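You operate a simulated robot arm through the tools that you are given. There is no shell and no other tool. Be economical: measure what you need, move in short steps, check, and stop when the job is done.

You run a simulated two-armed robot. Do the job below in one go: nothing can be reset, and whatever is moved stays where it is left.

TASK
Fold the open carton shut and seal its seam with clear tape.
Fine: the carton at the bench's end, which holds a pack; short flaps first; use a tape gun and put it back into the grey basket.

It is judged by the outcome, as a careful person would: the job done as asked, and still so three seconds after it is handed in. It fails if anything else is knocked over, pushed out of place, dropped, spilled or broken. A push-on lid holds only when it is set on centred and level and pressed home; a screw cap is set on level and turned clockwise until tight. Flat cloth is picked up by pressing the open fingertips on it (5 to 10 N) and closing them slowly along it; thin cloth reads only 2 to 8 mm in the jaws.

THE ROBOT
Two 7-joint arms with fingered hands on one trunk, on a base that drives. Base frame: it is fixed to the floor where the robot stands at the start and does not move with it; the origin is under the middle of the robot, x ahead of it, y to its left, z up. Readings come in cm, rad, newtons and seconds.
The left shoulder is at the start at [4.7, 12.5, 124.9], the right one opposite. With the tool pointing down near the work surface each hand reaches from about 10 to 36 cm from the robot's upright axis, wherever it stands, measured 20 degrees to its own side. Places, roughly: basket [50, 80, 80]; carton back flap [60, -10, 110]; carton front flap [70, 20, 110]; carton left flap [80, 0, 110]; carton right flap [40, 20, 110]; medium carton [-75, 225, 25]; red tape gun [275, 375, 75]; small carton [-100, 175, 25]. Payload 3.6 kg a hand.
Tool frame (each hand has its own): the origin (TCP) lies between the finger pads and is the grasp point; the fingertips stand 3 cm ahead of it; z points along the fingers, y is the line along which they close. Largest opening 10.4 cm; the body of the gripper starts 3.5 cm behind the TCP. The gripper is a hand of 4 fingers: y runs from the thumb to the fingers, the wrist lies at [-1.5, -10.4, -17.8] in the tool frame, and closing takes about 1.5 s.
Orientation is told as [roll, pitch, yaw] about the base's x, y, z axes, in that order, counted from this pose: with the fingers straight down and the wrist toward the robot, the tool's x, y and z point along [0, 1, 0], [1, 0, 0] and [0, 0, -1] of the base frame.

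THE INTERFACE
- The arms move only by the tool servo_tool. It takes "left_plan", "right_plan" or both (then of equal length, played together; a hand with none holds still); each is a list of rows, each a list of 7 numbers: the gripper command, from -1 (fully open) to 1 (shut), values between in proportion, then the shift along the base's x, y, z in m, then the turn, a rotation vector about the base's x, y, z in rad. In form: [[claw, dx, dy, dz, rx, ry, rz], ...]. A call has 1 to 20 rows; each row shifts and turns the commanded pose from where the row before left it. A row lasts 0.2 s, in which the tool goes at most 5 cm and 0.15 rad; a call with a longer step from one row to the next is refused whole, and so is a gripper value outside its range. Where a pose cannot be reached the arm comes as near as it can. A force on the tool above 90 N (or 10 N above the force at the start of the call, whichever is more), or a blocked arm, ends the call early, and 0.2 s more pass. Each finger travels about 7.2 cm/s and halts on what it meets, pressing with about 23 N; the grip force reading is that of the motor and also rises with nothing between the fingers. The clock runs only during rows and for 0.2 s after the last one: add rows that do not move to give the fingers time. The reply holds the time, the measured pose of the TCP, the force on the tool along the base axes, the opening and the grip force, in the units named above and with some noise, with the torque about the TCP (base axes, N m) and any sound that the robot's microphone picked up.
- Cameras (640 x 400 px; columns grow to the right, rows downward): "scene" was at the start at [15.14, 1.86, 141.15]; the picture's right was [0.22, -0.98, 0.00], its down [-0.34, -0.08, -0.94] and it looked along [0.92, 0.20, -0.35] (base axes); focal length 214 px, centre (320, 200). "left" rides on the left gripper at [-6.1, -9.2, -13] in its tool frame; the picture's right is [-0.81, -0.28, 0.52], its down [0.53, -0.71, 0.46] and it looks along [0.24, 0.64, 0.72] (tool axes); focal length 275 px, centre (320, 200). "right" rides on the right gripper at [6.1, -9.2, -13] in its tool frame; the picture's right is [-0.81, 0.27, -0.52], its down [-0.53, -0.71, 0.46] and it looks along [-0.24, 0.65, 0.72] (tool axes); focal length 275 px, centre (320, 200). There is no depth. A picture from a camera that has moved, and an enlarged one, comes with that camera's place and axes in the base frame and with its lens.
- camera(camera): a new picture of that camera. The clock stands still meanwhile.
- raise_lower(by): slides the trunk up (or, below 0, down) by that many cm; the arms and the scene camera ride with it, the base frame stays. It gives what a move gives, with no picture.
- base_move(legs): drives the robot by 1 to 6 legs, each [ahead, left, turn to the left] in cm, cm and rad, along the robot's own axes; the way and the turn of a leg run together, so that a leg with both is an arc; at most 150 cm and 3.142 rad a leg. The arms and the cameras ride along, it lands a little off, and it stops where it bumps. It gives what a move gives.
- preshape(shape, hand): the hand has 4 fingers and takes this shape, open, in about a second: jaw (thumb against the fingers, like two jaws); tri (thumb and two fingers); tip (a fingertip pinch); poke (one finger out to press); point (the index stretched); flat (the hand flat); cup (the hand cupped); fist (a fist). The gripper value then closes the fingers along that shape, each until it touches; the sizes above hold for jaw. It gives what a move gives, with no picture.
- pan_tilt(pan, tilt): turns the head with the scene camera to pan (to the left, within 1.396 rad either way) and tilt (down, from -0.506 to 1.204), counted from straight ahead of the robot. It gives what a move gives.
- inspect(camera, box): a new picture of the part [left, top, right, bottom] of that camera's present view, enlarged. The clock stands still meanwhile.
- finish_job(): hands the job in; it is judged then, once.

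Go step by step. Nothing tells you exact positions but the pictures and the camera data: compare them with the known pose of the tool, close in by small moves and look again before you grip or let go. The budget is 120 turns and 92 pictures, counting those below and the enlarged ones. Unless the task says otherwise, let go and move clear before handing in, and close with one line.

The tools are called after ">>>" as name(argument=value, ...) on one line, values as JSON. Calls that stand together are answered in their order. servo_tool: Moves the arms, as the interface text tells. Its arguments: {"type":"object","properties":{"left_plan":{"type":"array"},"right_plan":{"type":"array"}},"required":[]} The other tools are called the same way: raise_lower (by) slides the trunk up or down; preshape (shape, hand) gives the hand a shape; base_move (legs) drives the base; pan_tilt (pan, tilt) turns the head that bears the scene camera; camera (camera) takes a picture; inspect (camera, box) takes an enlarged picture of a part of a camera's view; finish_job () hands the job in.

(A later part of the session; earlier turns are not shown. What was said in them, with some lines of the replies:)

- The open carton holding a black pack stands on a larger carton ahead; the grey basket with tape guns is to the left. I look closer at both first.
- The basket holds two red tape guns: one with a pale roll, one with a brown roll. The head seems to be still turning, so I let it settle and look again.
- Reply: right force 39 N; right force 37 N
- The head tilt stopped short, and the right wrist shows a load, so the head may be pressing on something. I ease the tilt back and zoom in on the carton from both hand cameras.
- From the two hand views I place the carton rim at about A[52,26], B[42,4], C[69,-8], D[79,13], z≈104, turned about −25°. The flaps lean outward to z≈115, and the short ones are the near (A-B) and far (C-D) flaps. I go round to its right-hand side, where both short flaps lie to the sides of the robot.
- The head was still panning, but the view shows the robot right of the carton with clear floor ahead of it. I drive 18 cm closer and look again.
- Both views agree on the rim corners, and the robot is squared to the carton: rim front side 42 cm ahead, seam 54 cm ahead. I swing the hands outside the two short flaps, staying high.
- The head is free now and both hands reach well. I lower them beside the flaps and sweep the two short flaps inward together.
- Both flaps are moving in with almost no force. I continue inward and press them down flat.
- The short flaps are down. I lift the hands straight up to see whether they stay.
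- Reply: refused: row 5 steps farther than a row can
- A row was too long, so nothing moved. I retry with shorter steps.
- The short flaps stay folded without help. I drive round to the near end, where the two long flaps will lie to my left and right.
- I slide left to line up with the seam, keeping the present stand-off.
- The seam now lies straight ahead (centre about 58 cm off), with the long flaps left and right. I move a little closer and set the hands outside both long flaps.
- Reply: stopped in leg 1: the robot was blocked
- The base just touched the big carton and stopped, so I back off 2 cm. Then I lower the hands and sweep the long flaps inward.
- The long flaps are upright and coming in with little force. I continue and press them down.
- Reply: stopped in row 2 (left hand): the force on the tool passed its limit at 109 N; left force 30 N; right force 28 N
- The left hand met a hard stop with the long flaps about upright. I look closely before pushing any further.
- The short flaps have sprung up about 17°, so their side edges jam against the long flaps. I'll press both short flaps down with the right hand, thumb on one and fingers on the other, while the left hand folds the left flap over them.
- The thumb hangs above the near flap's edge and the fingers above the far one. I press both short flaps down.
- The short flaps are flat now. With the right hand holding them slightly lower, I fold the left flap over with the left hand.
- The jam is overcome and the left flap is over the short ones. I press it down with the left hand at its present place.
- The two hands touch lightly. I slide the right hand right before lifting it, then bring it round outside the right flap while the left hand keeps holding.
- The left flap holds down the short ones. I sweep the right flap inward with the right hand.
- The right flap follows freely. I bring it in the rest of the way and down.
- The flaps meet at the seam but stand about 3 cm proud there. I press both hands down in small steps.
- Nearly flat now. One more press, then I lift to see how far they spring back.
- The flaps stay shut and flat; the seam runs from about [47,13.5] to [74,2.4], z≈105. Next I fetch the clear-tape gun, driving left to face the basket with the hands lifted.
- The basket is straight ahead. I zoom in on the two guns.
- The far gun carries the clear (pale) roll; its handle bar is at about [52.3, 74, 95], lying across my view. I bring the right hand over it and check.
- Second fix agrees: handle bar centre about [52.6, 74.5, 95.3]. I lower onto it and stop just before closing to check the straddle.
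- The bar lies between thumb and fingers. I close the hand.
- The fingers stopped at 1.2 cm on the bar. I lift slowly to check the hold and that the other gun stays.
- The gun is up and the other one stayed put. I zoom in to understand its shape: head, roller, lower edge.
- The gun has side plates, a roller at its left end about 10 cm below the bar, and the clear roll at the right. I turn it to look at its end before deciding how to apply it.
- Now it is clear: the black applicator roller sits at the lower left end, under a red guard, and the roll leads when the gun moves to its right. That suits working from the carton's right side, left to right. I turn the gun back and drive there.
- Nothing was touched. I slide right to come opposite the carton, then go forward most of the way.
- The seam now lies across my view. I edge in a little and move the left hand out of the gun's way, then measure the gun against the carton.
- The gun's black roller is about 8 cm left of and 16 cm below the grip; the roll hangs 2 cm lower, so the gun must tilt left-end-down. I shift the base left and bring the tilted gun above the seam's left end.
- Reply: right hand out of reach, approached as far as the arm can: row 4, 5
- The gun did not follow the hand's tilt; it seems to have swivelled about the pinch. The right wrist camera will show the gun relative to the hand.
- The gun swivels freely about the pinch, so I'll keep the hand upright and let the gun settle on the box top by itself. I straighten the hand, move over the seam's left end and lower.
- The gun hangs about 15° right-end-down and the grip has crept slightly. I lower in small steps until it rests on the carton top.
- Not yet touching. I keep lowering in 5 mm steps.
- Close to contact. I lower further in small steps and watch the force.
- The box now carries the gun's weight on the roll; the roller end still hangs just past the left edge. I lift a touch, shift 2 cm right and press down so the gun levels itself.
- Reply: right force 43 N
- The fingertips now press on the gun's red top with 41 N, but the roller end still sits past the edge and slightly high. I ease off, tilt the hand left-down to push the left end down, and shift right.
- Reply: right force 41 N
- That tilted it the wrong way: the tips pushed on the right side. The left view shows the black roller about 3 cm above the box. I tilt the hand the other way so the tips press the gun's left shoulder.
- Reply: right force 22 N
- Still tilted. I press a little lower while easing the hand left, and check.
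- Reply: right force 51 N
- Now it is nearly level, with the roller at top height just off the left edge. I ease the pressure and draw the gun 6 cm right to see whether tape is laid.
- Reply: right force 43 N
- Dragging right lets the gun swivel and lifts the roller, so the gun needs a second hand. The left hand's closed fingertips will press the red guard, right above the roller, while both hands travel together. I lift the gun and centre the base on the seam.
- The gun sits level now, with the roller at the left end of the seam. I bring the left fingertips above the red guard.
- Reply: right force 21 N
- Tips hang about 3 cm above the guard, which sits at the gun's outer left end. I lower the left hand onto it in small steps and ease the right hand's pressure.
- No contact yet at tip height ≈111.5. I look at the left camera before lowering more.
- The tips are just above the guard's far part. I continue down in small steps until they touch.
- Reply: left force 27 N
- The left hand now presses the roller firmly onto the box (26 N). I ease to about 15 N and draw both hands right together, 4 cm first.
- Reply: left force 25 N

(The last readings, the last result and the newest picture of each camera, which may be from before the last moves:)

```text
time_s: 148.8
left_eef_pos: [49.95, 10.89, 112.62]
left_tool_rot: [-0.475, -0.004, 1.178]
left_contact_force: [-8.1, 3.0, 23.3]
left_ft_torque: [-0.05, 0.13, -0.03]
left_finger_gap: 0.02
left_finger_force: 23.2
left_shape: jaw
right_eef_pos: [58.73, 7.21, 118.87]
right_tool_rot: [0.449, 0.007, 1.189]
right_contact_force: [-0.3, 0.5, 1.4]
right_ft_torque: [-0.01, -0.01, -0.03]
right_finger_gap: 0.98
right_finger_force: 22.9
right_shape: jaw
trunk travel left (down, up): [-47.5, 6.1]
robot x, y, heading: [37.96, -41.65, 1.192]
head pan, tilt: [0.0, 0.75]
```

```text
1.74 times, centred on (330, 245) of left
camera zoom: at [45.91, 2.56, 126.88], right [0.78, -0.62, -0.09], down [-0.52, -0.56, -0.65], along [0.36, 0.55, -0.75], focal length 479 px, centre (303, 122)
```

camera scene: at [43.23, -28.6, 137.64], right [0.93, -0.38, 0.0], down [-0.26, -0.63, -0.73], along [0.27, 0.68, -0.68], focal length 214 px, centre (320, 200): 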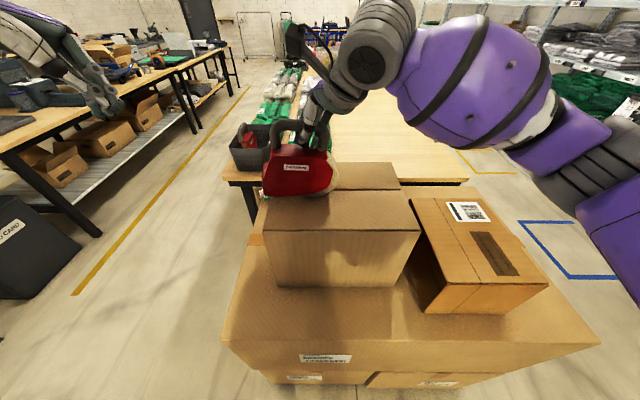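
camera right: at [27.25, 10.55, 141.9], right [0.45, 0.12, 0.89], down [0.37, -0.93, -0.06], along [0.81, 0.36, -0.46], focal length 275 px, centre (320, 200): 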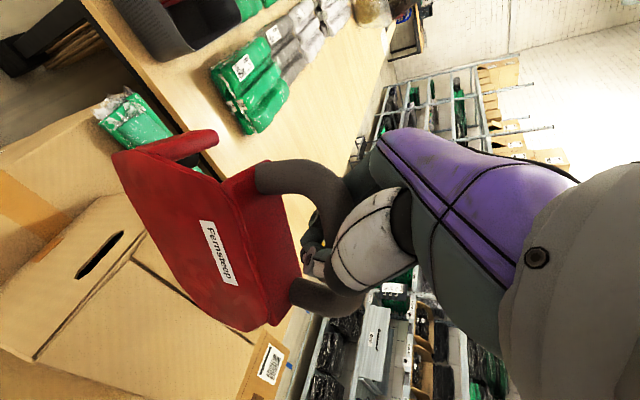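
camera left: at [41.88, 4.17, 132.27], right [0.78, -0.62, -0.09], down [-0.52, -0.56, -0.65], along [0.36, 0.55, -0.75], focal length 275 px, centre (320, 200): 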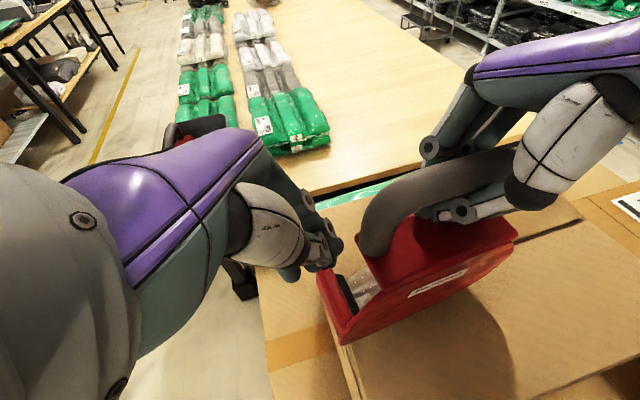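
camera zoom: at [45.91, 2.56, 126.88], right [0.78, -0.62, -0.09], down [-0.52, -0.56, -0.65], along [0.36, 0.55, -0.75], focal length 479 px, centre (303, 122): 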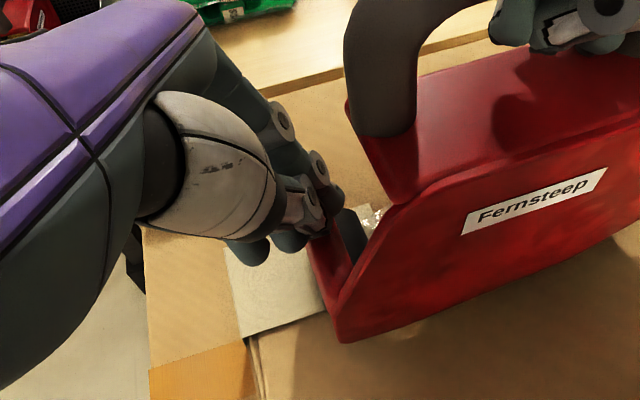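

Tape is being laid along the seam, starting over the left edge and centred on it. I continue right at the same height.

>>> servo_tool(left_plan=[[1, 0.0074, -0.003, 0.0005, 0, 0, 0], [1, 0.0074, -0.003, 0, 0, 0, 0], [1, 0.0074, -0.003, 0, 0, 0, 0], [1, 0.0074, -0.003, 0, 0, 0, 0], [1, 0.0074, -0.003, 0, 0, 0, 0], [1, 0.0074, -0.003, 0, 0, 0, 0], [1, 0.0074, -0.003, 0, 0, 0, 0], [1, 0.0074, -0.003, 0, 0, 0, 0], [1, 0.0074, -0.003, 0, 0, 0, 0], [1, 0.0074, -0.003, 0, 0, 0, 0]], right_plan=[[1, 0.0074, -0.003, 0, 0, 0, 0], [1, 0.0074, -0.003, 0, 0, 0, 0], [1, 0.0074, -0.003, 0, 0, 0, 0], [1, 0.0074, -0.003, 0, 0, 0, 0], [1, 0.0074, -0.003, 0, 0, 0, 0], [1, 0.0074, -0.003, 0, 0, 0, 0], [1, 0.0074, -0.003, 0, 0, 0, 0], [1, 0.0074, -0.003, 0, 0, 0, 0], [1, 0.0074, -0.003, 0, 0, 0, 0], [1, 0.0074, -0.003, 0, 0, 0, 0]])

>>> servo_tool(left_plan=[[1, 0.0074, -0.003, 0, 0, 0, 0], [1, 0.0074, -0.003, 0, 0, 0, 0], [1, 0.0074, -0.003, 0, 0, 0, 0], [1, 0.0074, -0.003, 0, 0, 0, 0], [1, 0.0074, -0.003, 0, 0, 0, 0], [1, 0.0074, -0.003, 0, 0, 0, 0]], right_plan=[[1, 0.0074, -0.003, 0, 0, 0, 0], [1, 0.0074, -0.003, 0, 0, 0, 0], [1, 0.0074, -0.003, 0, 0, 0, 0], [1, 0.0074, -0.003, 0, 0, 0, 0], [1, 0.0074, -0.003, 0, 0, 0, 0], [1, 0.0074, -0.003, 0, 0, 0, 0]])

>>> camera(camera="scene")

```text
time_s: 151.0
left_eef_pos: [57.15, 7.99, 112.53]
left_tool_rot: [-0.477, -0.004, 1.176]
left_contact_force: [-4.1, 2.2, 13.8]
left_ft_torque: [-0.05, 0.12, -0.03]
left_finger_gap: 0.0
left_finger_force: 22.7
left_shape: jaw
right_eef_pos: [65.94, 4.31, 118.96]
right_tool_rot: [0.45, 0.007, 1.192]
right_contact_force: [-0.9, 0.2, 3.0]
right_ft_torque: [0.02, 0.0, -0.01]
right_finger_gap: 1.01
right_finger_force: 23.1
right_shape: jaw
trunk travel left (down, up): [-47.5, 6.1]
robot x, y, heading: [37.92, -41.74, 1.191]
head pan, tilt: [0.0, 0.75]
```

```text
time_s: 152.4
left_eef_pos: [60.14, 6.82, 112.46]
left_tool_rot: [-0.475, -0.003, 1.177]
left_contact_force: [-0.6, 0.8, 2.5]
left_ft_torque: [0.0, -0.08, 0.0]
left_finger_gap: 0.0
left_finger_force: 22.9
left_shape: jaw
left hand out of reach, approached as far as the arm can: row 5, 6
right_eef_pos: [70.67, 2.56, 119.03]
right_tool_rot: [0.449, 0.01, 1.193]
right_contact_force: [-2.4, -0.6, 3.0]
right_ft_torque: [0.02, 0.03, 0.03]
right_finger_gap: 1.0
right_finger_force: 23.4
right_shape: jaw
trunk travel left (down, up): [-47.5, 6.1]
robot x, y, heading: [37.54, -41.57, 1.185]
head pan, tilt: [0.0, 0.75]
```

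```text
10 pictures are left
camera scene: at [43.15, -28.56, 137.61], right [0.93, -0.38, 0.0], down [-0.26, -0.63, -0.73], along [0.27, 0.68, -0.68], focal length 214 px, centre (320, 200)
```

scene: 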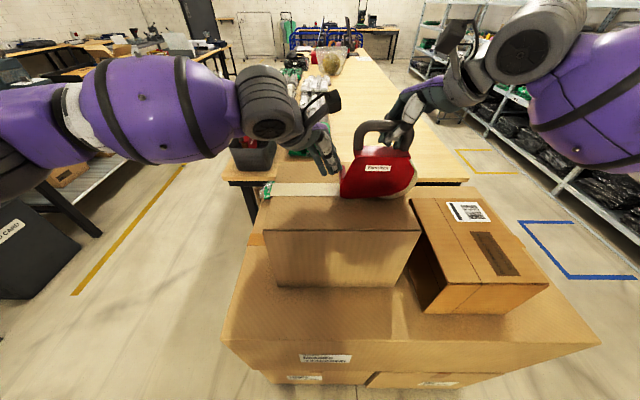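

Tape is down along two-thirds of the seam, but the left arm is at its reach limit and trails by about 1.6 cm. I bring the gun back by that much to meet the left fingertips, then will drive the base sideways to carry both hands on together.

>>> servo_tool(right_plan=[[1, -0.0074, 0.003, 0, 0, 0, 0], [1, -0.0074, 0.003, 0, 0, 0, 0], [1, 0, 0, 0, 0, 0, 0]], left_plan=[[1, 0, 0, 0, 0, 0, 0], [1, 0, 0, 0, 0, 0, 0], [1, 0, 0, -0.0015, 0, 0, 0]])

>>> inspect(camera="scene", box=[250, 110, 430, 230])

```text
time_s: 153.2
left_eef_pos: [60.23, 6.71, 112.27]
left_tool_rot: [-0.476, 0.0, 1.178]
left_contact_force: [0.1, 0.1, 0.9]
left_ft_torque: [-0.04, -0.04, -0.04]
left_finger_gap: 0.0
left_finger_force: 23.0
left_shape: jaw
right_eef_pos: [69.06, 3.09, 118.86]
right_tool_rot: [0.447, 0.012, 1.191]
right_contact_force: [-0.7, -0.5, 1.8]
right_ft_torque: [-0.02, -0.03, -0.03]
right_finger_gap: 1.0
right_finger_force: 22.9
right_shape: jaw
trunk travel left (down, up): [-47.5, 6.1]
robot x, y, heading: [37.88, -42.1, 1.185]
head pan, tilt: [0.0, 0.75]
```

```text
3.33 times, centred on (340, 170) of scene
camera zoom: at [43.24, -28.54, 137.61], right [0.93, -0.38, 0.0], down [-0.26, -0.63, -0.73], along [0.27, 0.68, -0.68], focal length 715 px, centre (253, 300)
```

zoom: 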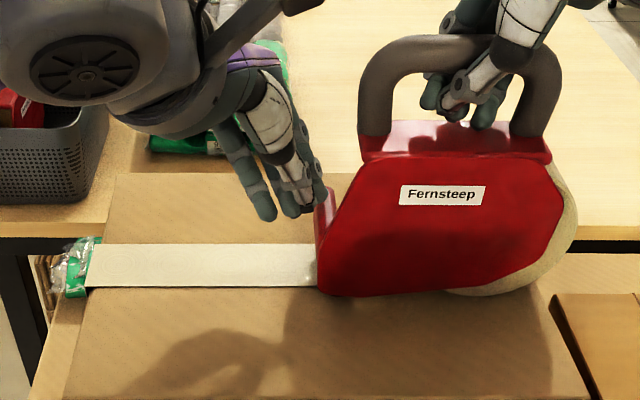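

The strip lies neatly on the seam. I squeeze the gun slightly against the left fingertips so its low left end is pushed along, then drive the base right.

>>> servo_tool(right_plan=[[1, -0.0065, 0.0026, 0, 0, 0, 0], [1, -0.0045, 0.0018, 0, 0, 0, 0], [1, 0, 0, 0, 0, 0, 0]])

>>> base_move(legs=[[0, -5, 0]])

>>> inspect(camera="scene", box=[250, 110, 430, 230])

```text
time_s: 154.0
left_eef_pos: [60.15, 6.74, 112.35]
left_tool_rot: [-0.475, -0.003, 1.177]
left_contact_force: [0.2, 0.3, 0.4]
left_ft_torque: [0.0, -0.01, 0.0]
left_finger_gap: 0.0
left_finger_force: 23.0
left_shape: jaw
right_eef_pos: [68.1, 3.51, 119.01]
right_tool_rot: [0.448, 0.008, 1.191]
right_contact_force: [-0.7, -1.1, 1.3]
right_ft_torque: [-0.02, -0.02, 0.02]
right_finger_gap: 1.0
right_finger_force: 22.7
right_shape: jaw
trunk travel left (down, up): [-47.5, 6.1]
robot x, y, heading: [37.7, -41.66, 1.186]
head pan, tilt: [0.0, 0.75]
```

```text
time_s: 155.1
left_eef_pos: [64.71, 4.99, 112.35]
left_tool_rot: [-0.476, -0.002, 1.175]
left_contact_force: [-1.0, 0.0, 1.5]
left_ft_torque: [-0.01, -0.01, -0.01]
left_finger_gap: 0.0
left_finger_force: 22.6
left_shape: jaw
right_eef_pos: [72.71, 1.65, 119.01]
right_tool_rot: [0.448, 0.009, 1.192]
right_contact_force: [-1.7, 0.0, 1.6]
right_ft_torque: [0.03, 0.0, -0.01]
right_finger_gap: 0.99
right_finger_force: 23.0
right_shape: jaw
trunk travel left (down, up): [-47.5, 6.1]
robot x, y, heading: [42.68, -43.77, 1.186]
head pan, tilt: [0.0, 0.75]
```

```text
3.33 times, centred on (340, 170) of scene
camera zoom: at [47.79, -30.39, 137.61], right [0.93, -0.38, 0.0], down [-0.26, -0.63, -0.73], along [0.27, 0.68, -0.68], focal length 715 px, centre (253, 300)
```

zoom: 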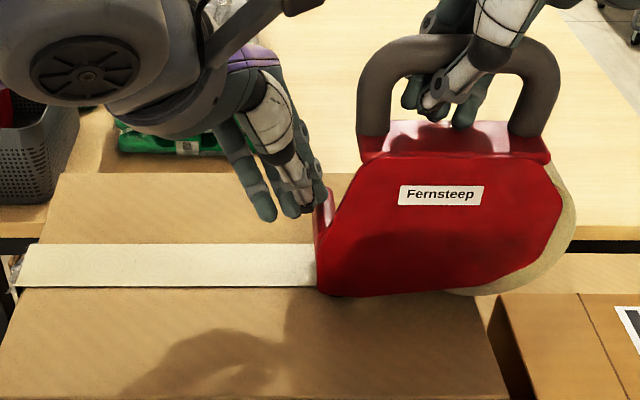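

It works: the gun stays level and the tape continues. The roll is about to pass the right edge, so I need firm pressure on the guard: I raise the left tips, slip the guard under them and press down again.

>>> servo_tool(left_plan=[[1, 0, 0, 0.01, 0, 0, 0], [1, 0, 0, 0.002, 0, 0, 0], [1, 0, 0, 0, 0, 0, 0], [1, 0, 0, 0, 0, 0, 0], [1, 0, 0, -0.005, 0, 0, 0]], right_plan=[[1, 0, 0, 0, 0, 0, 0], [1, -0.006, 0.0024, 0, 0, 0, 0], [1, -0.006, 0.0024, 0, 0, 0, 0], [1, -0.003, 0.0012, 0, 0, 0, 0], [1, 0, 0, 0, 0, 0, 0]])

>>> servo_tool(left_plan=[[1, 0, 0, -0.004, 0, 0, 0], [1, 0, 0, -0.003, 0, 0, 0]])

>>> inspect(camera="scene", box=[250, 110, 430, 230])

```text
time_s: 156.3
left_eef_pos: [64.89, 4.9, 112.95]
left_tool_rot: [-0.476, -0.002, 1.177]
left_contact_force: [0.0, 0.2, 0.4]
left_ft_torque: [0.02, 0.01, -0.02]
left_finger_gap: 0.0
left_finger_force: 22.6
left_shape: jaw
right_eef_pos: [71.08, 2.21, 119.01]
right_tool_rot: [0.448, 0.008, 1.191]
right_contact_force: [1.8, -0.9, 2.2]
right_ft_torque: [-0.03, -0.06, 0.0]
right_finger_gap: 0.98
right_finger_force: 23.4
right_shape: jaw
trunk travel left (down, up): [-47.5, 6.1]
robot x, y, heading: [42.18, -43.41, 1.19]
head pan, tilt: [0.0, 0.75]
```

```text
time_s: 156.9
left_eef_pos: [64.72, 4.96, 112.48]
left_tool_rot: [-0.481, -0.008, 1.178]
left_contact_force: [-2.1, 3.9, 14.2]
left_ft_torque: [0.0, 0.0, 0.02]
left_finger_gap: 0.01
left_finger_force: 23.1
left_shape: jaw
right_eef_pos: [70.96, 2.25, 119.0]
right_tool_rot: [0.449, 0.008, 1.192]
right_contact_force: [1.6, -0.5, -0.6]
right_ft_torque: [0.02, -0.03, -0.02]
right_finger_gap: 1.01
right_finger_force: 23.0
right_shape: jaw
trunk travel left (down, up): [-47.5, 6.1]
robot x, y, heading: [42.33, -43.52, 1.185]
head pan, tilt: [0.0, 0.75]
```

```text
3.33 times, centred on (340, 170) of scene
camera zoom: at [47.71, -30.43, 137.64], right [0.93, -0.38, 0.0], down [-0.26, -0.63, -0.73], along [0.28, 0.68, -0.68], focal length 715 px, centre (253, 300)
```

zoom: 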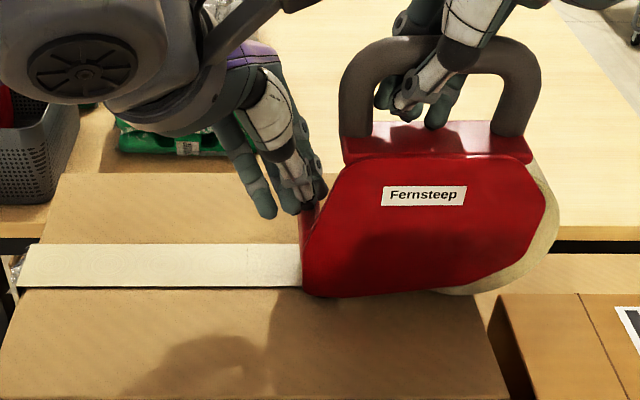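

Guard pressed with 14 N, roller about 11 cm from the right edge. I drive the base on by 10.5 cm.

>>> base_move(legs=[[0, -10.5, 0]])

>>> inspect(camera="scene", box=[230, 110, 410, 230])

```text
time_s: 158.5
left_eef_pos: [74.53, 0.75, 112.83]
left_tool_rot: [-0.482, -0.008, 1.176]
left_contact_force: [-5.9, 0.4, 32.9]
left_ft_torque: [-0.15, 0.03, -0.05]
left_finger_gap: 0.0
left_finger_force: 23.0
left_shape: jaw
right_eef_pos: [80.73, -1.86, 119.05]
right_tool_rot: [0.448, 0.006, 1.189]
right_contact_force: [2.2, 1.5, -2.5]
right_ft_torque: [-0.01, 0.0, -0.02]
right_finger_gap: 1.0
right_finger_force: 22.2
right_shape: jaw
trunk travel left (down, up): [-47.5, 6.1]
robot x, y, heading: [52.04, -47.73, 1.185]
head pan, tilt: [0.0, 0.75]
```

```text
3.33 times, centred on (320, 170) of scene
camera zoom: at [57.39, -34.52, 137.64], right [0.93, -0.38, 0.0], down [-0.26, -0.63, -0.73], along [0.28, 0.68, -0.68], focal length 715 px, centre (320, 300)
```

zoom: 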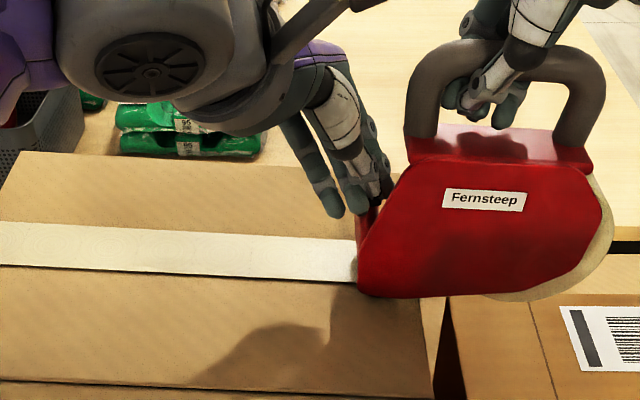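

The strip is nearly complete, about 3 cm to the right edge; the drag has turned the carton a few degrees, so I lighten the press before finishing the last stretch.

>>> servo_tool(left_plan=[[1, 0, 0, 0.0025, 0, 0, 0], [1, 0, 0, 0, 0, 0, 0]])

>>> base_move(legs=[[0, -3.6, 0]])

>>> inspect(camera="scene", box=[210, 110, 390, 230])

```text
time_s: 159.1
left_eef_pos: [74.49, 0.82, 112.6]
left_tool_rot: [-0.48, -0.005, 1.176]
left_contact_force: [-2.5, 0.4, 2.9]
left_ft_torque: [-0.05, 0.12, -0.05]
left_finger_gap: 0.0
left_finger_force: 23.0
left_shape: jaw
right_eef_pos: [80.91, -1.64, 118.85]
right_tool_rot: [0.448, 0.009, 1.191]
right_contact_force: [2.1, 0.3, -2.2]
right_ft_torque: [-0.03, -0.03, -0.05]
right_finger_gap: 0.95
right_finger_force: 23.3
right_shape: jaw
trunk travel left (down, up): [-47.5, 6.1]
robot x, y, heading: [52.2, -47.68, 1.185]
head pan, tilt: [0.0, 0.75]
```

```text
time_s: 160.1
left_eef_pos: [78.09, -0.42, 112.76]
left_tool_rot: [-0.481, -0.008, 1.173]
left_contact_force: [-0.4, -0.6, 1.4]
left_ft_torque: [0.01, 0.02, -0.05]
left_finger_gap: 0.0
left_finger_force: 23.2
left_shape: jaw
right_eef_pos: [84.33, -3.1, 118.99]
right_tool_rot: [0.449, 0.011, 1.191]
right_contact_force: [-0.2, -0.6, -4.8]
right_ft_torque: [0.0, -0.02, -0.02]
right_finger_gap: 0.98
right_finger_force: 23.2
right_shape: jaw
trunk travel left (down, up): [-47.5, 6.1]
robot x, y, heading: [55.41, -48.98, 1.187]
head pan, tilt: [0.0, 0.75]
```

```text
3.33 times, centred on (300, 170) of scene
camera zoom: at [60.96, -35.66, 137.6], right [0.93, -0.38, 0.0], down [-0.26, -0.63, -0.73], along [0.27, 0.68, -0.68], focal length 715 px, centre (387, 300)
```

zoom: 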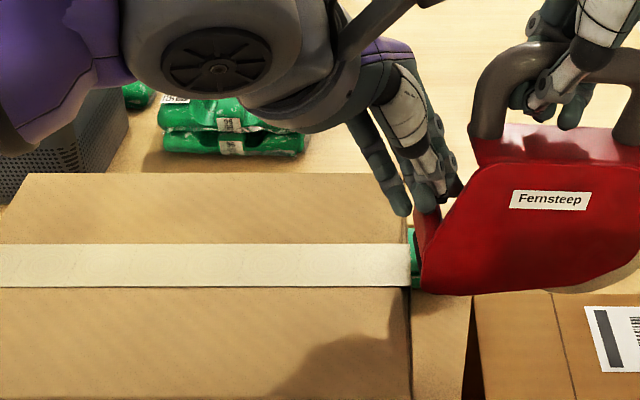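

The clear tape now covers the whole seam from edge to edge, and the carton stands straight. I lift both hands away, straighten them, and back off.

>>> servo_tool(left_plan=[[1, 0, 0, 0.04, 0, 0, 0], [1, 0, 0, 0.04, 0, 0, 0], [1, -0.02, 0.008, 0.04, 0.0448, 0.11, 0], [1, -0.037, 0.015, 0.02, 0.0448, 0.11, 0], [1, -0.037, 0.015, 0, 0.0448, 0.11, 0], [1, -0.037, 0.015, 0, 0.0448, 0.11, 0], [1, -0.037, 0.015, 0, 0, 0, 0]], right_plan=[[1, 0, 0, 0, 0, 0, 0], [1, 0, 0, 0.03, 0, 0, 0], [1, 0, 0, 0.035, 0, 0, 0], [1, 0, 0, 0.035, -0.0414, -0.102, 0], [1, 0, 0, 0.035, -0.0414, -0.102, 0], [1, 0, 0, 0, -0.0414, -0.102, 0], [1, 0, 0, 0, -0.0414, -0.102, 0]])

>>> base_move(legs=[[-36, 0, 0], [0, 132, 0], [0, 0, -1.56]])

>>> camera(camera="scene")

```text
time_s: 161.7
left_eef_pos: [59.75, 7.41, 125.57]
left_tool_rot: [-0.006, -0.003, 1.172]
left_contact_force: [0.0, -0.1, 0.5]
left_ft_torque: [-0.02, -0.02, 0.01]
left_finger_gap: 0.03
left_finger_force: 23.1
left_shape: jaw
left hand out of reach, approached as far as the arm can: row 1, 2, 3
right_eef_pos: [84.19, -3.24, 132.48]
right_tool_rot: [0.005, 0.01, 1.187]
right_contact_force: [-1.1, 0.6, -3.8]
right_ft_torque: [-0.02, 0.07, -0.01]
right_finger_gap: 1.01
right_finger_force: 23.1
right_shape: jaw
trunk travel left (down, up): [-47.5, 6.1]
robot x, y, heading: [55.55, -49.0, 1.186]
head pan, tilt: [0.0, 0.75]
```

```text
time_s: 179.4
left_eef_pos: [-26.93, -32.76, 125.62]
left_tool_rot: [-0.005, -0.002, -0.355]
left_contact_force: [0.4, 0.8, 0.1]
left_ft_torque: [-0.01, 0.03, 0.0]
left_finger_gap: 0.0
left_finger_force: 22.8
left_shape: jaw
right_eef_pos: [-36.44, -57.46, 132.42]
right_tool_rot: [0.008, 0.01, -0.345]
right_contact_force: [-0.4, 0.3, -3.1]
right_ft_torque: [0.04, 0.02, 0.01]
right_finger_gap: 1.0
right_finger_force: 22.7
right_shape: jaw
trunk travel left (down, up): [-47.5, 6.1]
robot x, y, heading: [-83.41, -30.76, -0.345]
head pan, tilt: [0.0, 0.75]
```

```text
4 pictures are left
camera scene: at [-69.74, -35.67, 137.6], right [-0.34, -0.94, 0.0], down [-0.64, 0.23, -0.73], along [0.69, -0.25, -0.68], focal length 214 px, centre (320, 200)
```

scene: 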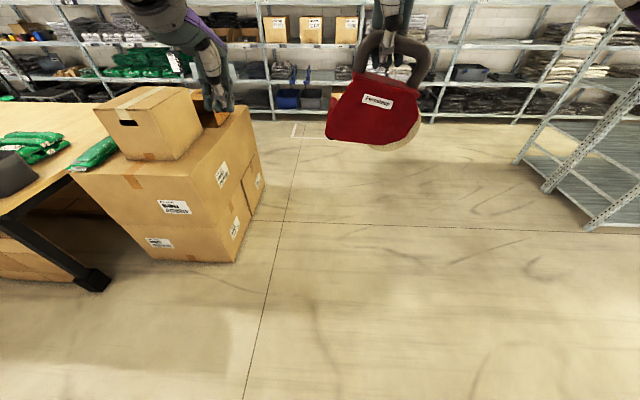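

The gun is held well and nothing was touched. I drive back to the basket by the same way as before.

>>> base_move(legs=[[9, 0, 0], [0, 145.5, 0]])

```text
time_s: 193.2
left_eef_pos: [32.31, 100.91, 125.49]
left_tool_rot: [-0.005, -0.003, -0.371]
left_contact_force: [-0.2, 0.8, 0.6]
left_ft_torque: [0.02, 0.01, 0.01]
left_finger_gap: 0.0
left_finger_force: 23.2
left_shape: jaw
right_eef_pos: [22.47, 76.25, 132.41]
right_tool_rot: [0.01, 0.01, -0.36]
right_contact_force: [0.2, 0.6, -3.6]
right_ft_torque: [0.06, -0.02, -0.02]
right_finger_gap: 0.96
right_finger_force: 23.2
right_shape: jaw
trunk travel left (down, up): [-47.5, 6.1]
robot x, y, heading: [-23.81, 103.89, -0.365]
head pan, tilt: [0.0, 0.75]
```

Nearly there; I go ahead 34 cm and bring the gun over its old place in the basket.

>>> base_move(legs=[[34, 0, 0]])

```text
time_s: 195.3
left_eef_pos: [63.18, 89.8, 125.54]
left_tool_rot: [-0.006, -0.005, -0.366]
left_contact_force: [0.8, 1.7, -0.8]
left_ft_torque: [-0.03, 0.0, -0.03]
left_finger_gap: 0.0
left_finger_force: 23.2
left_shape: jaw
right_eef_pos: [53.45, 65.2, 132.52]
right_tool_rot: [0.009, 0.01, -0.352]
right_contact_force: [0.1, -0.2, -3.4]
right_ft_torque: [0.04, 0.0, 0.0]
right_finger_gap: 0.99
right_finger_force: 22.8
right_shape: jaw
trunk travel left (down, up): [-47.5, 6.1]
robot x, y, heading: [7.11, 92.3, -0.354]
head pan, tilt: [0.0, 0.75]
```

I position the right hand over the former spot with the same yaw and tilt the head to check alignment.

>>> servo_tool(right_plan=[[1, -0.0025, 0.03, -0.02, 0, 0, -0.02], [1, -0.0025, 0.03, -0.02, 0, 0, -0.02], [1, -0.0025, 0.03, -0.02, 0, 0, -0.02], [1, 0, 0, -0.02, 0, 0, 0], [1, 0, 0, 0, 0, 0, 0]], left_plan=[[1, 0.01, 0.026, 0, 0, 0, 0], [1, 0.01, 0.026, 0, 0, 0, 0], [1, 0.01, 0.026, 0, 0, 0, 0], [1, 0, 0, 0, 0, 0, 0], [1, 0, 0, 0, 0, 0, 0]])

>>> pan_tilt(pan=0.0, tilt=0.9)

>>> inspect(camera="scene", box=[235, 60, 405, 290])

```text
time_s: 196.5
left_eef_pos: [66.46, 97.65, 125.27]
left_tool_rot: [-0.006, -0.005, -0.365]
left_contact_force: [-0.6, 0.3, 0.5]
left_ft_torque: [0.02, 0.03, -0.02]
left_finger_gap: 0.0
left_finger_force: 23.3
left_shape: jaw
right_eef_pos: [52.97, 74.23, 124.56]
right_tool_rot: [0.01, 0.01, -0.412]
right_contact_force: [-0.4, -0.6, -3.3]
right_ft_torque: [0.04, 0.04, 0.0]
right_finger_gap: 0.98
right_finger_force: 23.4
right_shape: jaw
trunk travel left (down, up): [-47.5, 6.1]
robot x, y, heading: [7.02, 92.41, -0.348]
head pan, tilt: [0.0, 0.75]
```

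```text
time_s: 197.2
left_eef_pos: [66.26, 97.61, 125.27]
left_tool_rot: [-0.005, -0.002, -0.364]
left_contact_force: [0.2, 0.0, -0.4]
left_ft_torque: [-0.01, 0.03, 0.03]
left_finger_gap: 0.03
left_finger_force: 23.6
left_shape: jaw
right_eef_pos: [52.95, 74.16, 124.65]
right_tool_rot: [0.01, 0.011, -0.413]
right_contact_force: [0.0, 0.8, -3.3]
right_ft_torque: [0.03, -0.03, 0.0]
right_finger_gap: 0.99
right_finger_force: 23.1
right_shape: jaw
trunk travel left (down, up): [-47.5, 6.1]
robot x, y, heading: [7.2, 92.6, -0.348]
head pan, tilt: [0.0, 0.901]
```

```text
1.74 times, centred on (320, 175) of scene
camera zoom: at [19.67, 87.55, 136.42], right [-0.35, -0.94, 0.0], down [-0.74, 0.27, -0.62], along [0.58, -0.21, -0.78], focal length 373 px, centre (320, 244)
```

zoom: 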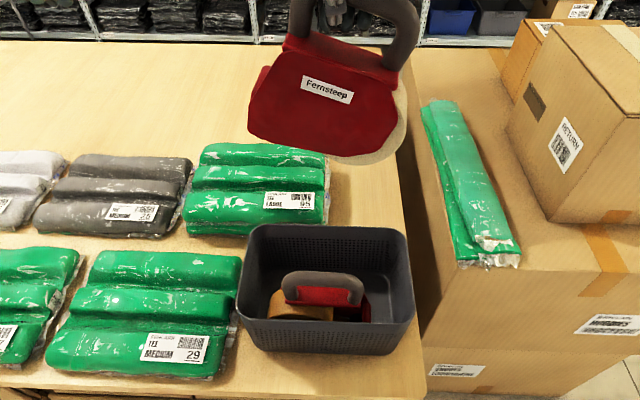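

Gun and basket line up: about 3.5 cm clearance at both ends and the same position as at pick-up. I lower it slowly into its place.

>>> servo_tool(right_plan=[[1, 0, 0, -0.04, 0, 0, 0], [1, 0, 0, -0.04, 0, 0, 0], [1, 0, 0, -0.03, 0, 0, 0], [1, 0, 0, -0.03, 0, 0, 0], [1, 0, 0, -0.02, 0, 0, 0], [1, 0, 0, -0.02, 0, 0, 0], [1, 0, 0, -0.02, 0, 0, 0], [1, 0, 0, -0.02, 0, 0, 0], [1, 0, 0, -0.02, 0, 0, 0], [1, 0, 0, -0.015, 0, 0, 0]])

>>> servo_tool(right_plan=[[1, 0, 0, -0.005, 0, 0, 0], [1, 0, 0, -0.005, 0, 0, 0]])

```text
time_s: 199.4
left_eef_pos: [66.28, 97.69, 125.29]
left_tool_rot: [-0.004, -0.003, -0.365]
left_contact_force: [0.4, -0.4, 0.2]
left_ft_torque: [0.0, -0.03, 0.0]
left_finger_gap: 0.0
left_finger_force: 22.7
left_shape: jaw
right_eef_pos: [52.86, 74.0, 99.04]
right_tool_rot: [0.009, 0.012, -0.412]
right_contact_force: [0.4, -0.9, -3.1]
right_ft_torque: [0.06, -0.04, -0.01]
right_finger_gap: 0.97
right_finger_force: 23.0
right_shape: jaw
trunk travel left (down, up): [-47.5, 6.1]
robot x, y, heading: [6.85, 92.42, -0.353]
head pan, tilt: [0.0, 0.901]
```

```text
time_s: 200.0
left_eef_pos: [66.34, 97.59, 125.38]
left_tool_rot: [-0.006, -0.002, -0.365]
left_contact_force: [-0.4, -0.7, 0.4]
left_ft_torque: [0.02, 0.0, 0.0]
left_finger_gap: 0.0
left_finger_force: 23.2
left_shape: jaw
right_eef_pos: [52.7, 74.08, 98.05]
right_tool_rot: [0.01, 0.011, -0.412]
right_contact_force: [-0.4, -1.0, -2.8]
right_ft_torque: [0.02, 0.01, -0.02]
right_finger_gap: 0.99
right_finger_force: 22.9
right_shape: jaw
trunk travel left (down, up): [-47.5, 6.1]
robot x, y, heading: [6.98, 92.66, -0.353]
head pan, tilt: [0.0, 0.901]
```

Still hanging free. I keep lowering in small steps to the floor of the basket.

>>> servo_tool(right_plan=[[1, 0, 0, -0.006, 0, 0, 0], [1, 0, 0, -0.006, 0, 0, 0], [1, 0, 0, -0.005, 0, 0, 0]])

>>> servo_tool(right_plan=[[1, 0, 0, -0.005, 0, 0, 0], [1, 0, 0, -0.005, 0, 0, 0]])

```text
time_s: 200.8
left_eef_pos: [66.31, 97.65, 125.29]
left_tool_rot: [-0.006, -0.002, -0.365]
left_contact_force: [-0.4, -0.6, -0.3]
left_ft_torque: [0.0, 0.03, 0.02]
left_finger_gap: 0.01
left_finger_force: 24.0
left_shape: jaw
right_eef_pos: [52.66, 74.14, 96.44]
right_tool_rot: [0.008, 0.012, -0.41]
right_contact_force: [-0.3, 0.3, -3.1]
right_ft_torque: [0.05, 0.0, -0.05]
right_finger_gap: 0.98
right_finger_force: 23.1
right_shape: jaw
trunk travel left (down, up): [-47.5, 6.1]
robot x, y, heading: [6.86, 92.57, -0.352]
head pan, tilt: [0.0, 0.901]
```

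```text
time_s: 201.4
left_eef_pos: [66.39, 97.55, 125.22]
left_tool_rot: [-0.007, -0.002, -0.365]
left_contact_force: [0.2, 0.8, 0.7]
left_ft_torque: [0.0, 0.0, -0.04]
left_finger_gap: 0.0
left_finger_force: 23.1
left_shape: jaw
right_eef_pos: [52.74, 74.26, 95.23]
right_tool_rot: [0.008, 0.011, -0.412]
right_contact_force: [0.0, -0.5, -2.4]
right_ft_torque: [0.04, -0.01, 0.02]
right_finger_gap: 1.0
right_finger_force: 23.1
right_shape: jaw
trunk travel left (down, up): [-47.5, 6.1]
robot x, y, heading: [6.5, 92.6, -0.351]
head pan, tilt: [0.0, 0.901]
```

>>> servo_tool(right_plan=[[1, 0, 0, -0.005, 0, 0, 0], [1, 0, 0, -0.004, 0, 0, 0]])

>>> servo_tool(right_plan=[[1, 0, 0, -0.004, 0, 0, 0], [1, 0, 0, -0.004, 0, 0, 0]])

>>> inspect(camera="scene", box=[250, 160, 400, 290])

```text
time_s: 202.0
left_eef_pos: [66.26, 97.64, 125.36]
left_tool_rot: [-0.005, -0.001, -0.363]
left_contact_force: [-0.2, 0.6, 0.6]
left_ft_torque: [0.03, 0.02, -0.02]
left_finger_gap: 0.0
left_finger_force: 23.0
left_shape: jaw
right_eef_pos: [52.8, 74.4, 94.45]
right_tool_rot: [0.009, 0.011, -0.413]
right_contact_force: [-0.1, -1.2, -3.1]
right_ft_torque: [0.09, 0.0, -0.01]
right_finger_gap: 0.98
right_finger_force: 22.8
right_shape: jaw
trunk travel left (down, up): [-47.5, 6.1]
robot x, y, heading: [7.12, 92.75, -0.349]
head pan, tilt: [0.0, 0.901]
```

```text
time_s: 202.6
left_eef_pos: [66.28, 97.58, 125.4]
left_tool_rot: [-0.005, -0.002, -0.364]
left_contact_force: [0.3, 0.6, -0.1]
left_ft_torque: [-0.04, 0.0, 0.01]
left_finger_gap: 0.01
left_finger_force: 23.3
left_shape: jaw
right_eef_pos: [52.8, 74.12, 93.65]
right_tool_rot: [0.009, 0.01, -0.413]
right_contact_force: [0.2, 0.6, -3.0]
right_ft_torque: [0.0, -0.02, 0.0]
right_finger_gap: 0.96
right_finger_force: 22.8
right_shape: jaw
trunk travel left (down, up): [-47.5, 6.1]
robot x, y, heading: [6.93, 92.36, -0.354]
head pan, tilt: [0.0, 0.901]
```

```text
3.08 times, centred on (325, 225) of scene
camera zoom: at [19.68, 87.55, 136.41], right [-0.35, -0.94, 0.0], down [-0.74, 0.27, -0.62], along [0.58, -0.21, -0.78], focal length 660 px, centre (305, 123)
```

zoom: 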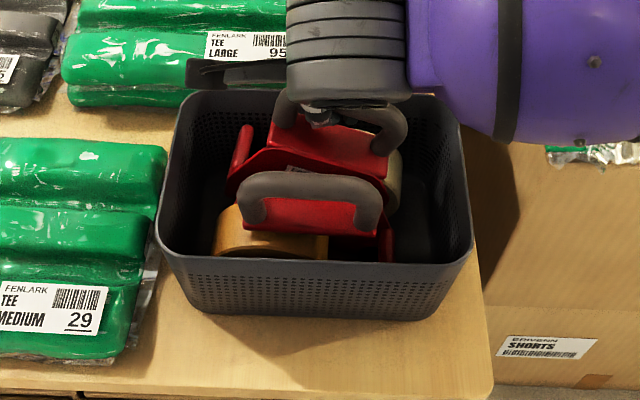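

The gun is inside the basket, still hanging slightly tilted. I lower the last bit until the floor carries it.

>>> servo_tool(right_plan=[[1, 0, 0, -0.004, 0, 0, 0], [1, 0, 0, -0.004, 0, 0, 0]])

>>> servo_tool(right_plan=[[1, 0, 0, -0.004, 0, 0, 0], [1, 0, 0, -0.003, 0, 0, 0]])

>>> servo_tool(right_plan=[[1, 0, 0, -0.004, 0, 0, 0], [1, 0, 0, 0, 0, 0, 0]])

```text
time_s: 203.2
left_eef_pos: [66.42, 97.6, 125.32]
left_tool_rot: [-0.005, -0.003, -0.364]
left_contact_force: [-0.2, 0.3, 0.7]
left_ft_torque: [0.0, 0.02, -0.03]
left_finger_gap: 0.01
left_finger_force: 23.3
left_shape: jaw
right_eef_pos: [52.72, 74.21, 92.88]
right_tool_rot: [0.008, 0.01, -0.411]
right_contact_force: [0.1, 0.3, -0.6]
right_ft_torque: [0.02, 0.01, 0.01]
right_finger_gap: 0.98
right_finger_force: 23.3
right_shape: jaw
trunk travel left (down, up): [-47.5, 6.1]
robot x, y, heading: [7.1, 92.49, -0.353]
head pan, tilt: [0.0, 0.901]
```

```text
time_s: 203.8
left_eef_pos: [66.25, 97.65, 125.25]
left_tool_rot: [-0.004, -0.002, -0.364]
left_contact_force: [-0.4, 0.1, -0.1]
left_ft_torque: [0.0, 0.01, -0.01]
left_finger_gap: 0.0
left_finger_force: 23.0
left_shape: jaw
right_eef_pos: [52.7, 74.06, 92.2]
right_tool_rot: [0.01, 0.01, -0.412]
right_contact_force: [0.0, -0.5, 0.4]
right_ft_torque: [0.05, -0.01, 0.01]
right_finger_gap: 0.99
right_finger_force: 22.8
right_shape: jaw
trunk travel left (down, up): [-47.5, 6.1]
robot x, y, heading: [7.06, 92.26, -0.352]
head pan, tilt: [0.0, 0.901]
```

```text
time_s: 204.4
left_eef_pos: [66.26, 97.71, 125.25]
left_tool_rot: [-0.005, -0.006, -0.365]
left_contact_force: [-0.1, -0.7, 0.9]
left_ft_torque: [-0.02, 0.02, 0.02]
left_finger_gap: 0.0
left_finger_force: 22.9
left_shape: jaw
right_eef_pos: [52.75, 74.23, 91.81]
right_tool_rot: [0.01, 0.009, -0.41]
right_contact_force: [2.1, 1.0, 3.5]
right_ft_torque: [0.0, -0.02, 0.03]
right_finger_gap: 0.99
right_finger_force: 22.4
right_shape: jaw
trunk travel left (down, up): [-47.5, 6.1]
robot x, y, heading: [7.07, 92.48, -0.353]
head pan, tilt: [0.0, 0.901]
```

The floor carries the gun. I open the hand only part-way, so as not to touch the other gun, and lift clear.

>>> servo_tool(right_plan=[[0.6, 0, 0, 0, 0, 0, 0], [0.3, 0, 0, 0, 0, 0, 0], [0, 0, 0, 0, 0, 0, 0], [-0.1, 0, 0, 0, 0, 0, 0], [-0.1, 0, 0, 0, 0, 0, 0], [-0.1, 0, 0, 0, 0, 0, 0], [-0.1, 0, 0, 0.01, 0, 0, 0], [-0.1, 0, 0, 0.015, 0, 0, 0], [-0.1, 0, 0, 0.02, 0, 0, 0], [-0.1, 0, 0, 0.03, 0, 0, 0], [-0.1, 0, 0, 0.04, 0, 0, 0], [-0.1, 0, 0, 0.04, 0, 0, 0], [-0.1, 0, 0, 0.04, 0, 0, 0], [-0.1, 0, 0, 0.04, 0, 0, 0], [-0.1, 0, 0, 0.04, 0, 0, 0], [-0.1, -0.015, -0.035, 0.02, 0, 0, 0], [-0.1, -0.015, -0.035, 0, 0, 0, 0], [-0.1, -0.015, -0.035, 0, 0, 0, 0]])

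>>> base_move(legs=[[-25, 0, 0]])

>>> camera(camera="scene")

```text
time_s: 208.2
left_eef_pos: [66.1, 97.56, 125.37]
left_tool_rot: [-0.005, -0.002, -0.365]
left_contact_force: [-0.8, 0.3, -0.7]
left_ft_torque: [0.04, -0.02, -0.01]
left_finger_gap: 0.0
left_finger_force: 22.8
left_shape: jaw
right_eef_pos: [47.87, 63.41, 121.52]
right_tool_rot: [0.008, 0.012, -0.41]
right_contact_force: [0.6, -0.5, -0.1]
right_ft_torque: [-0.01, -0.01, 0.01]
right_finger_gap: 5.68
right_finger_force: 0.1
right_shape: jaw
trunk travel left (down, up): [-47.5, 6.1]
robot x, y, heading: [6.53, 92.42, -0.353]
head pan, tilt: [0.0, 0.901]
```

```text
time_s: 210.1
left_eef_pos: [42.71, 106.18, 125.32]
left_tool_rot: [-0.006, -0.001, -0.365]
left_contact_force: [0.3, 0.0, -1.4]
left_ft_torque: [0.0, 0.0, 0.01]
left_finger_gap: 0.0
left_finger_force: 23.3
left_shape: jaw
right_eef_pos: [24.24, 72.29, 121.36]
right_tool_rot: [0.009, 0.01, -0.413]
right_contact_force: [-0.4, 0.0, -0.3]
right_ft_torque: [0.0, -0.01, -0.03]
right_finger_gap: 5.7
right_finger_force: 0.1
right_shape: jaw
trunk travel left (down, up): [-47.5, 6.1]
robot x, y, heading: [-16.82, 101.2, -0.359]
head pan, tilt: [0.0, 0.901]
```

```text
1 pictures are left
camera scene: at [-4.09, 96.3, 136.41], right [-0.35, -0.94, 0.0], down [-0.73, 0.27, -0.62], along [0.58, -0.22, -0.78], focal length 214 px, centre (320, 200)
```

scene: 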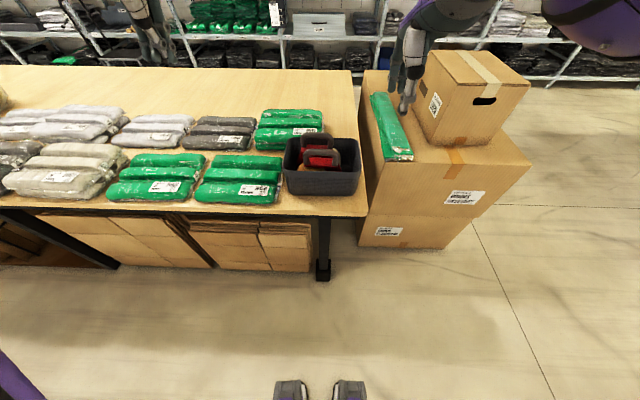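

Both guns are in the basket and the tape runs along the closed seam. One last close look at the carton.

>>> inspect(camera="scene", box=[270, 30, 550, 210])

```text
2.22 times, centred on (410, 120) of scene
camera zoom: at [-4.09, 96.3, 136.41], right [-0.35, -0.94, 0.0], down [-0.73, 0.27, -0.62], along [0.58, -0.22, -0.78], focal length 477 px, centre (120, 378)
```

zoom: 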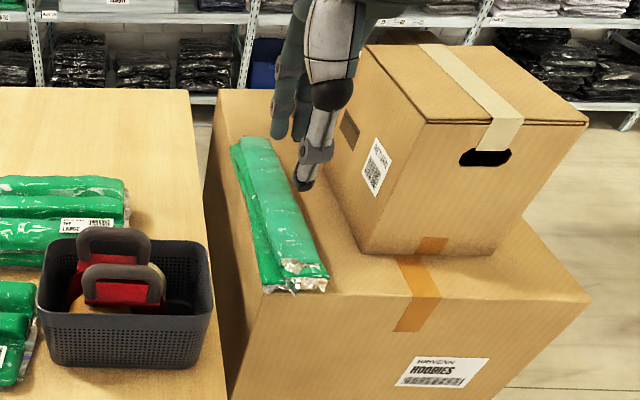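

The carton is shut flat. The clear tape runs the whole seam and folds down over the near edge, and the gun is back in the grey basket with nothing disturbed. I hand the job in.

>>> finish_job()

```text
The job is handed in.
```

I folded the carton shut, short flaps first. Clear tape covers the whole seam, edge to edge, and the tape gun is back in the grey basket.
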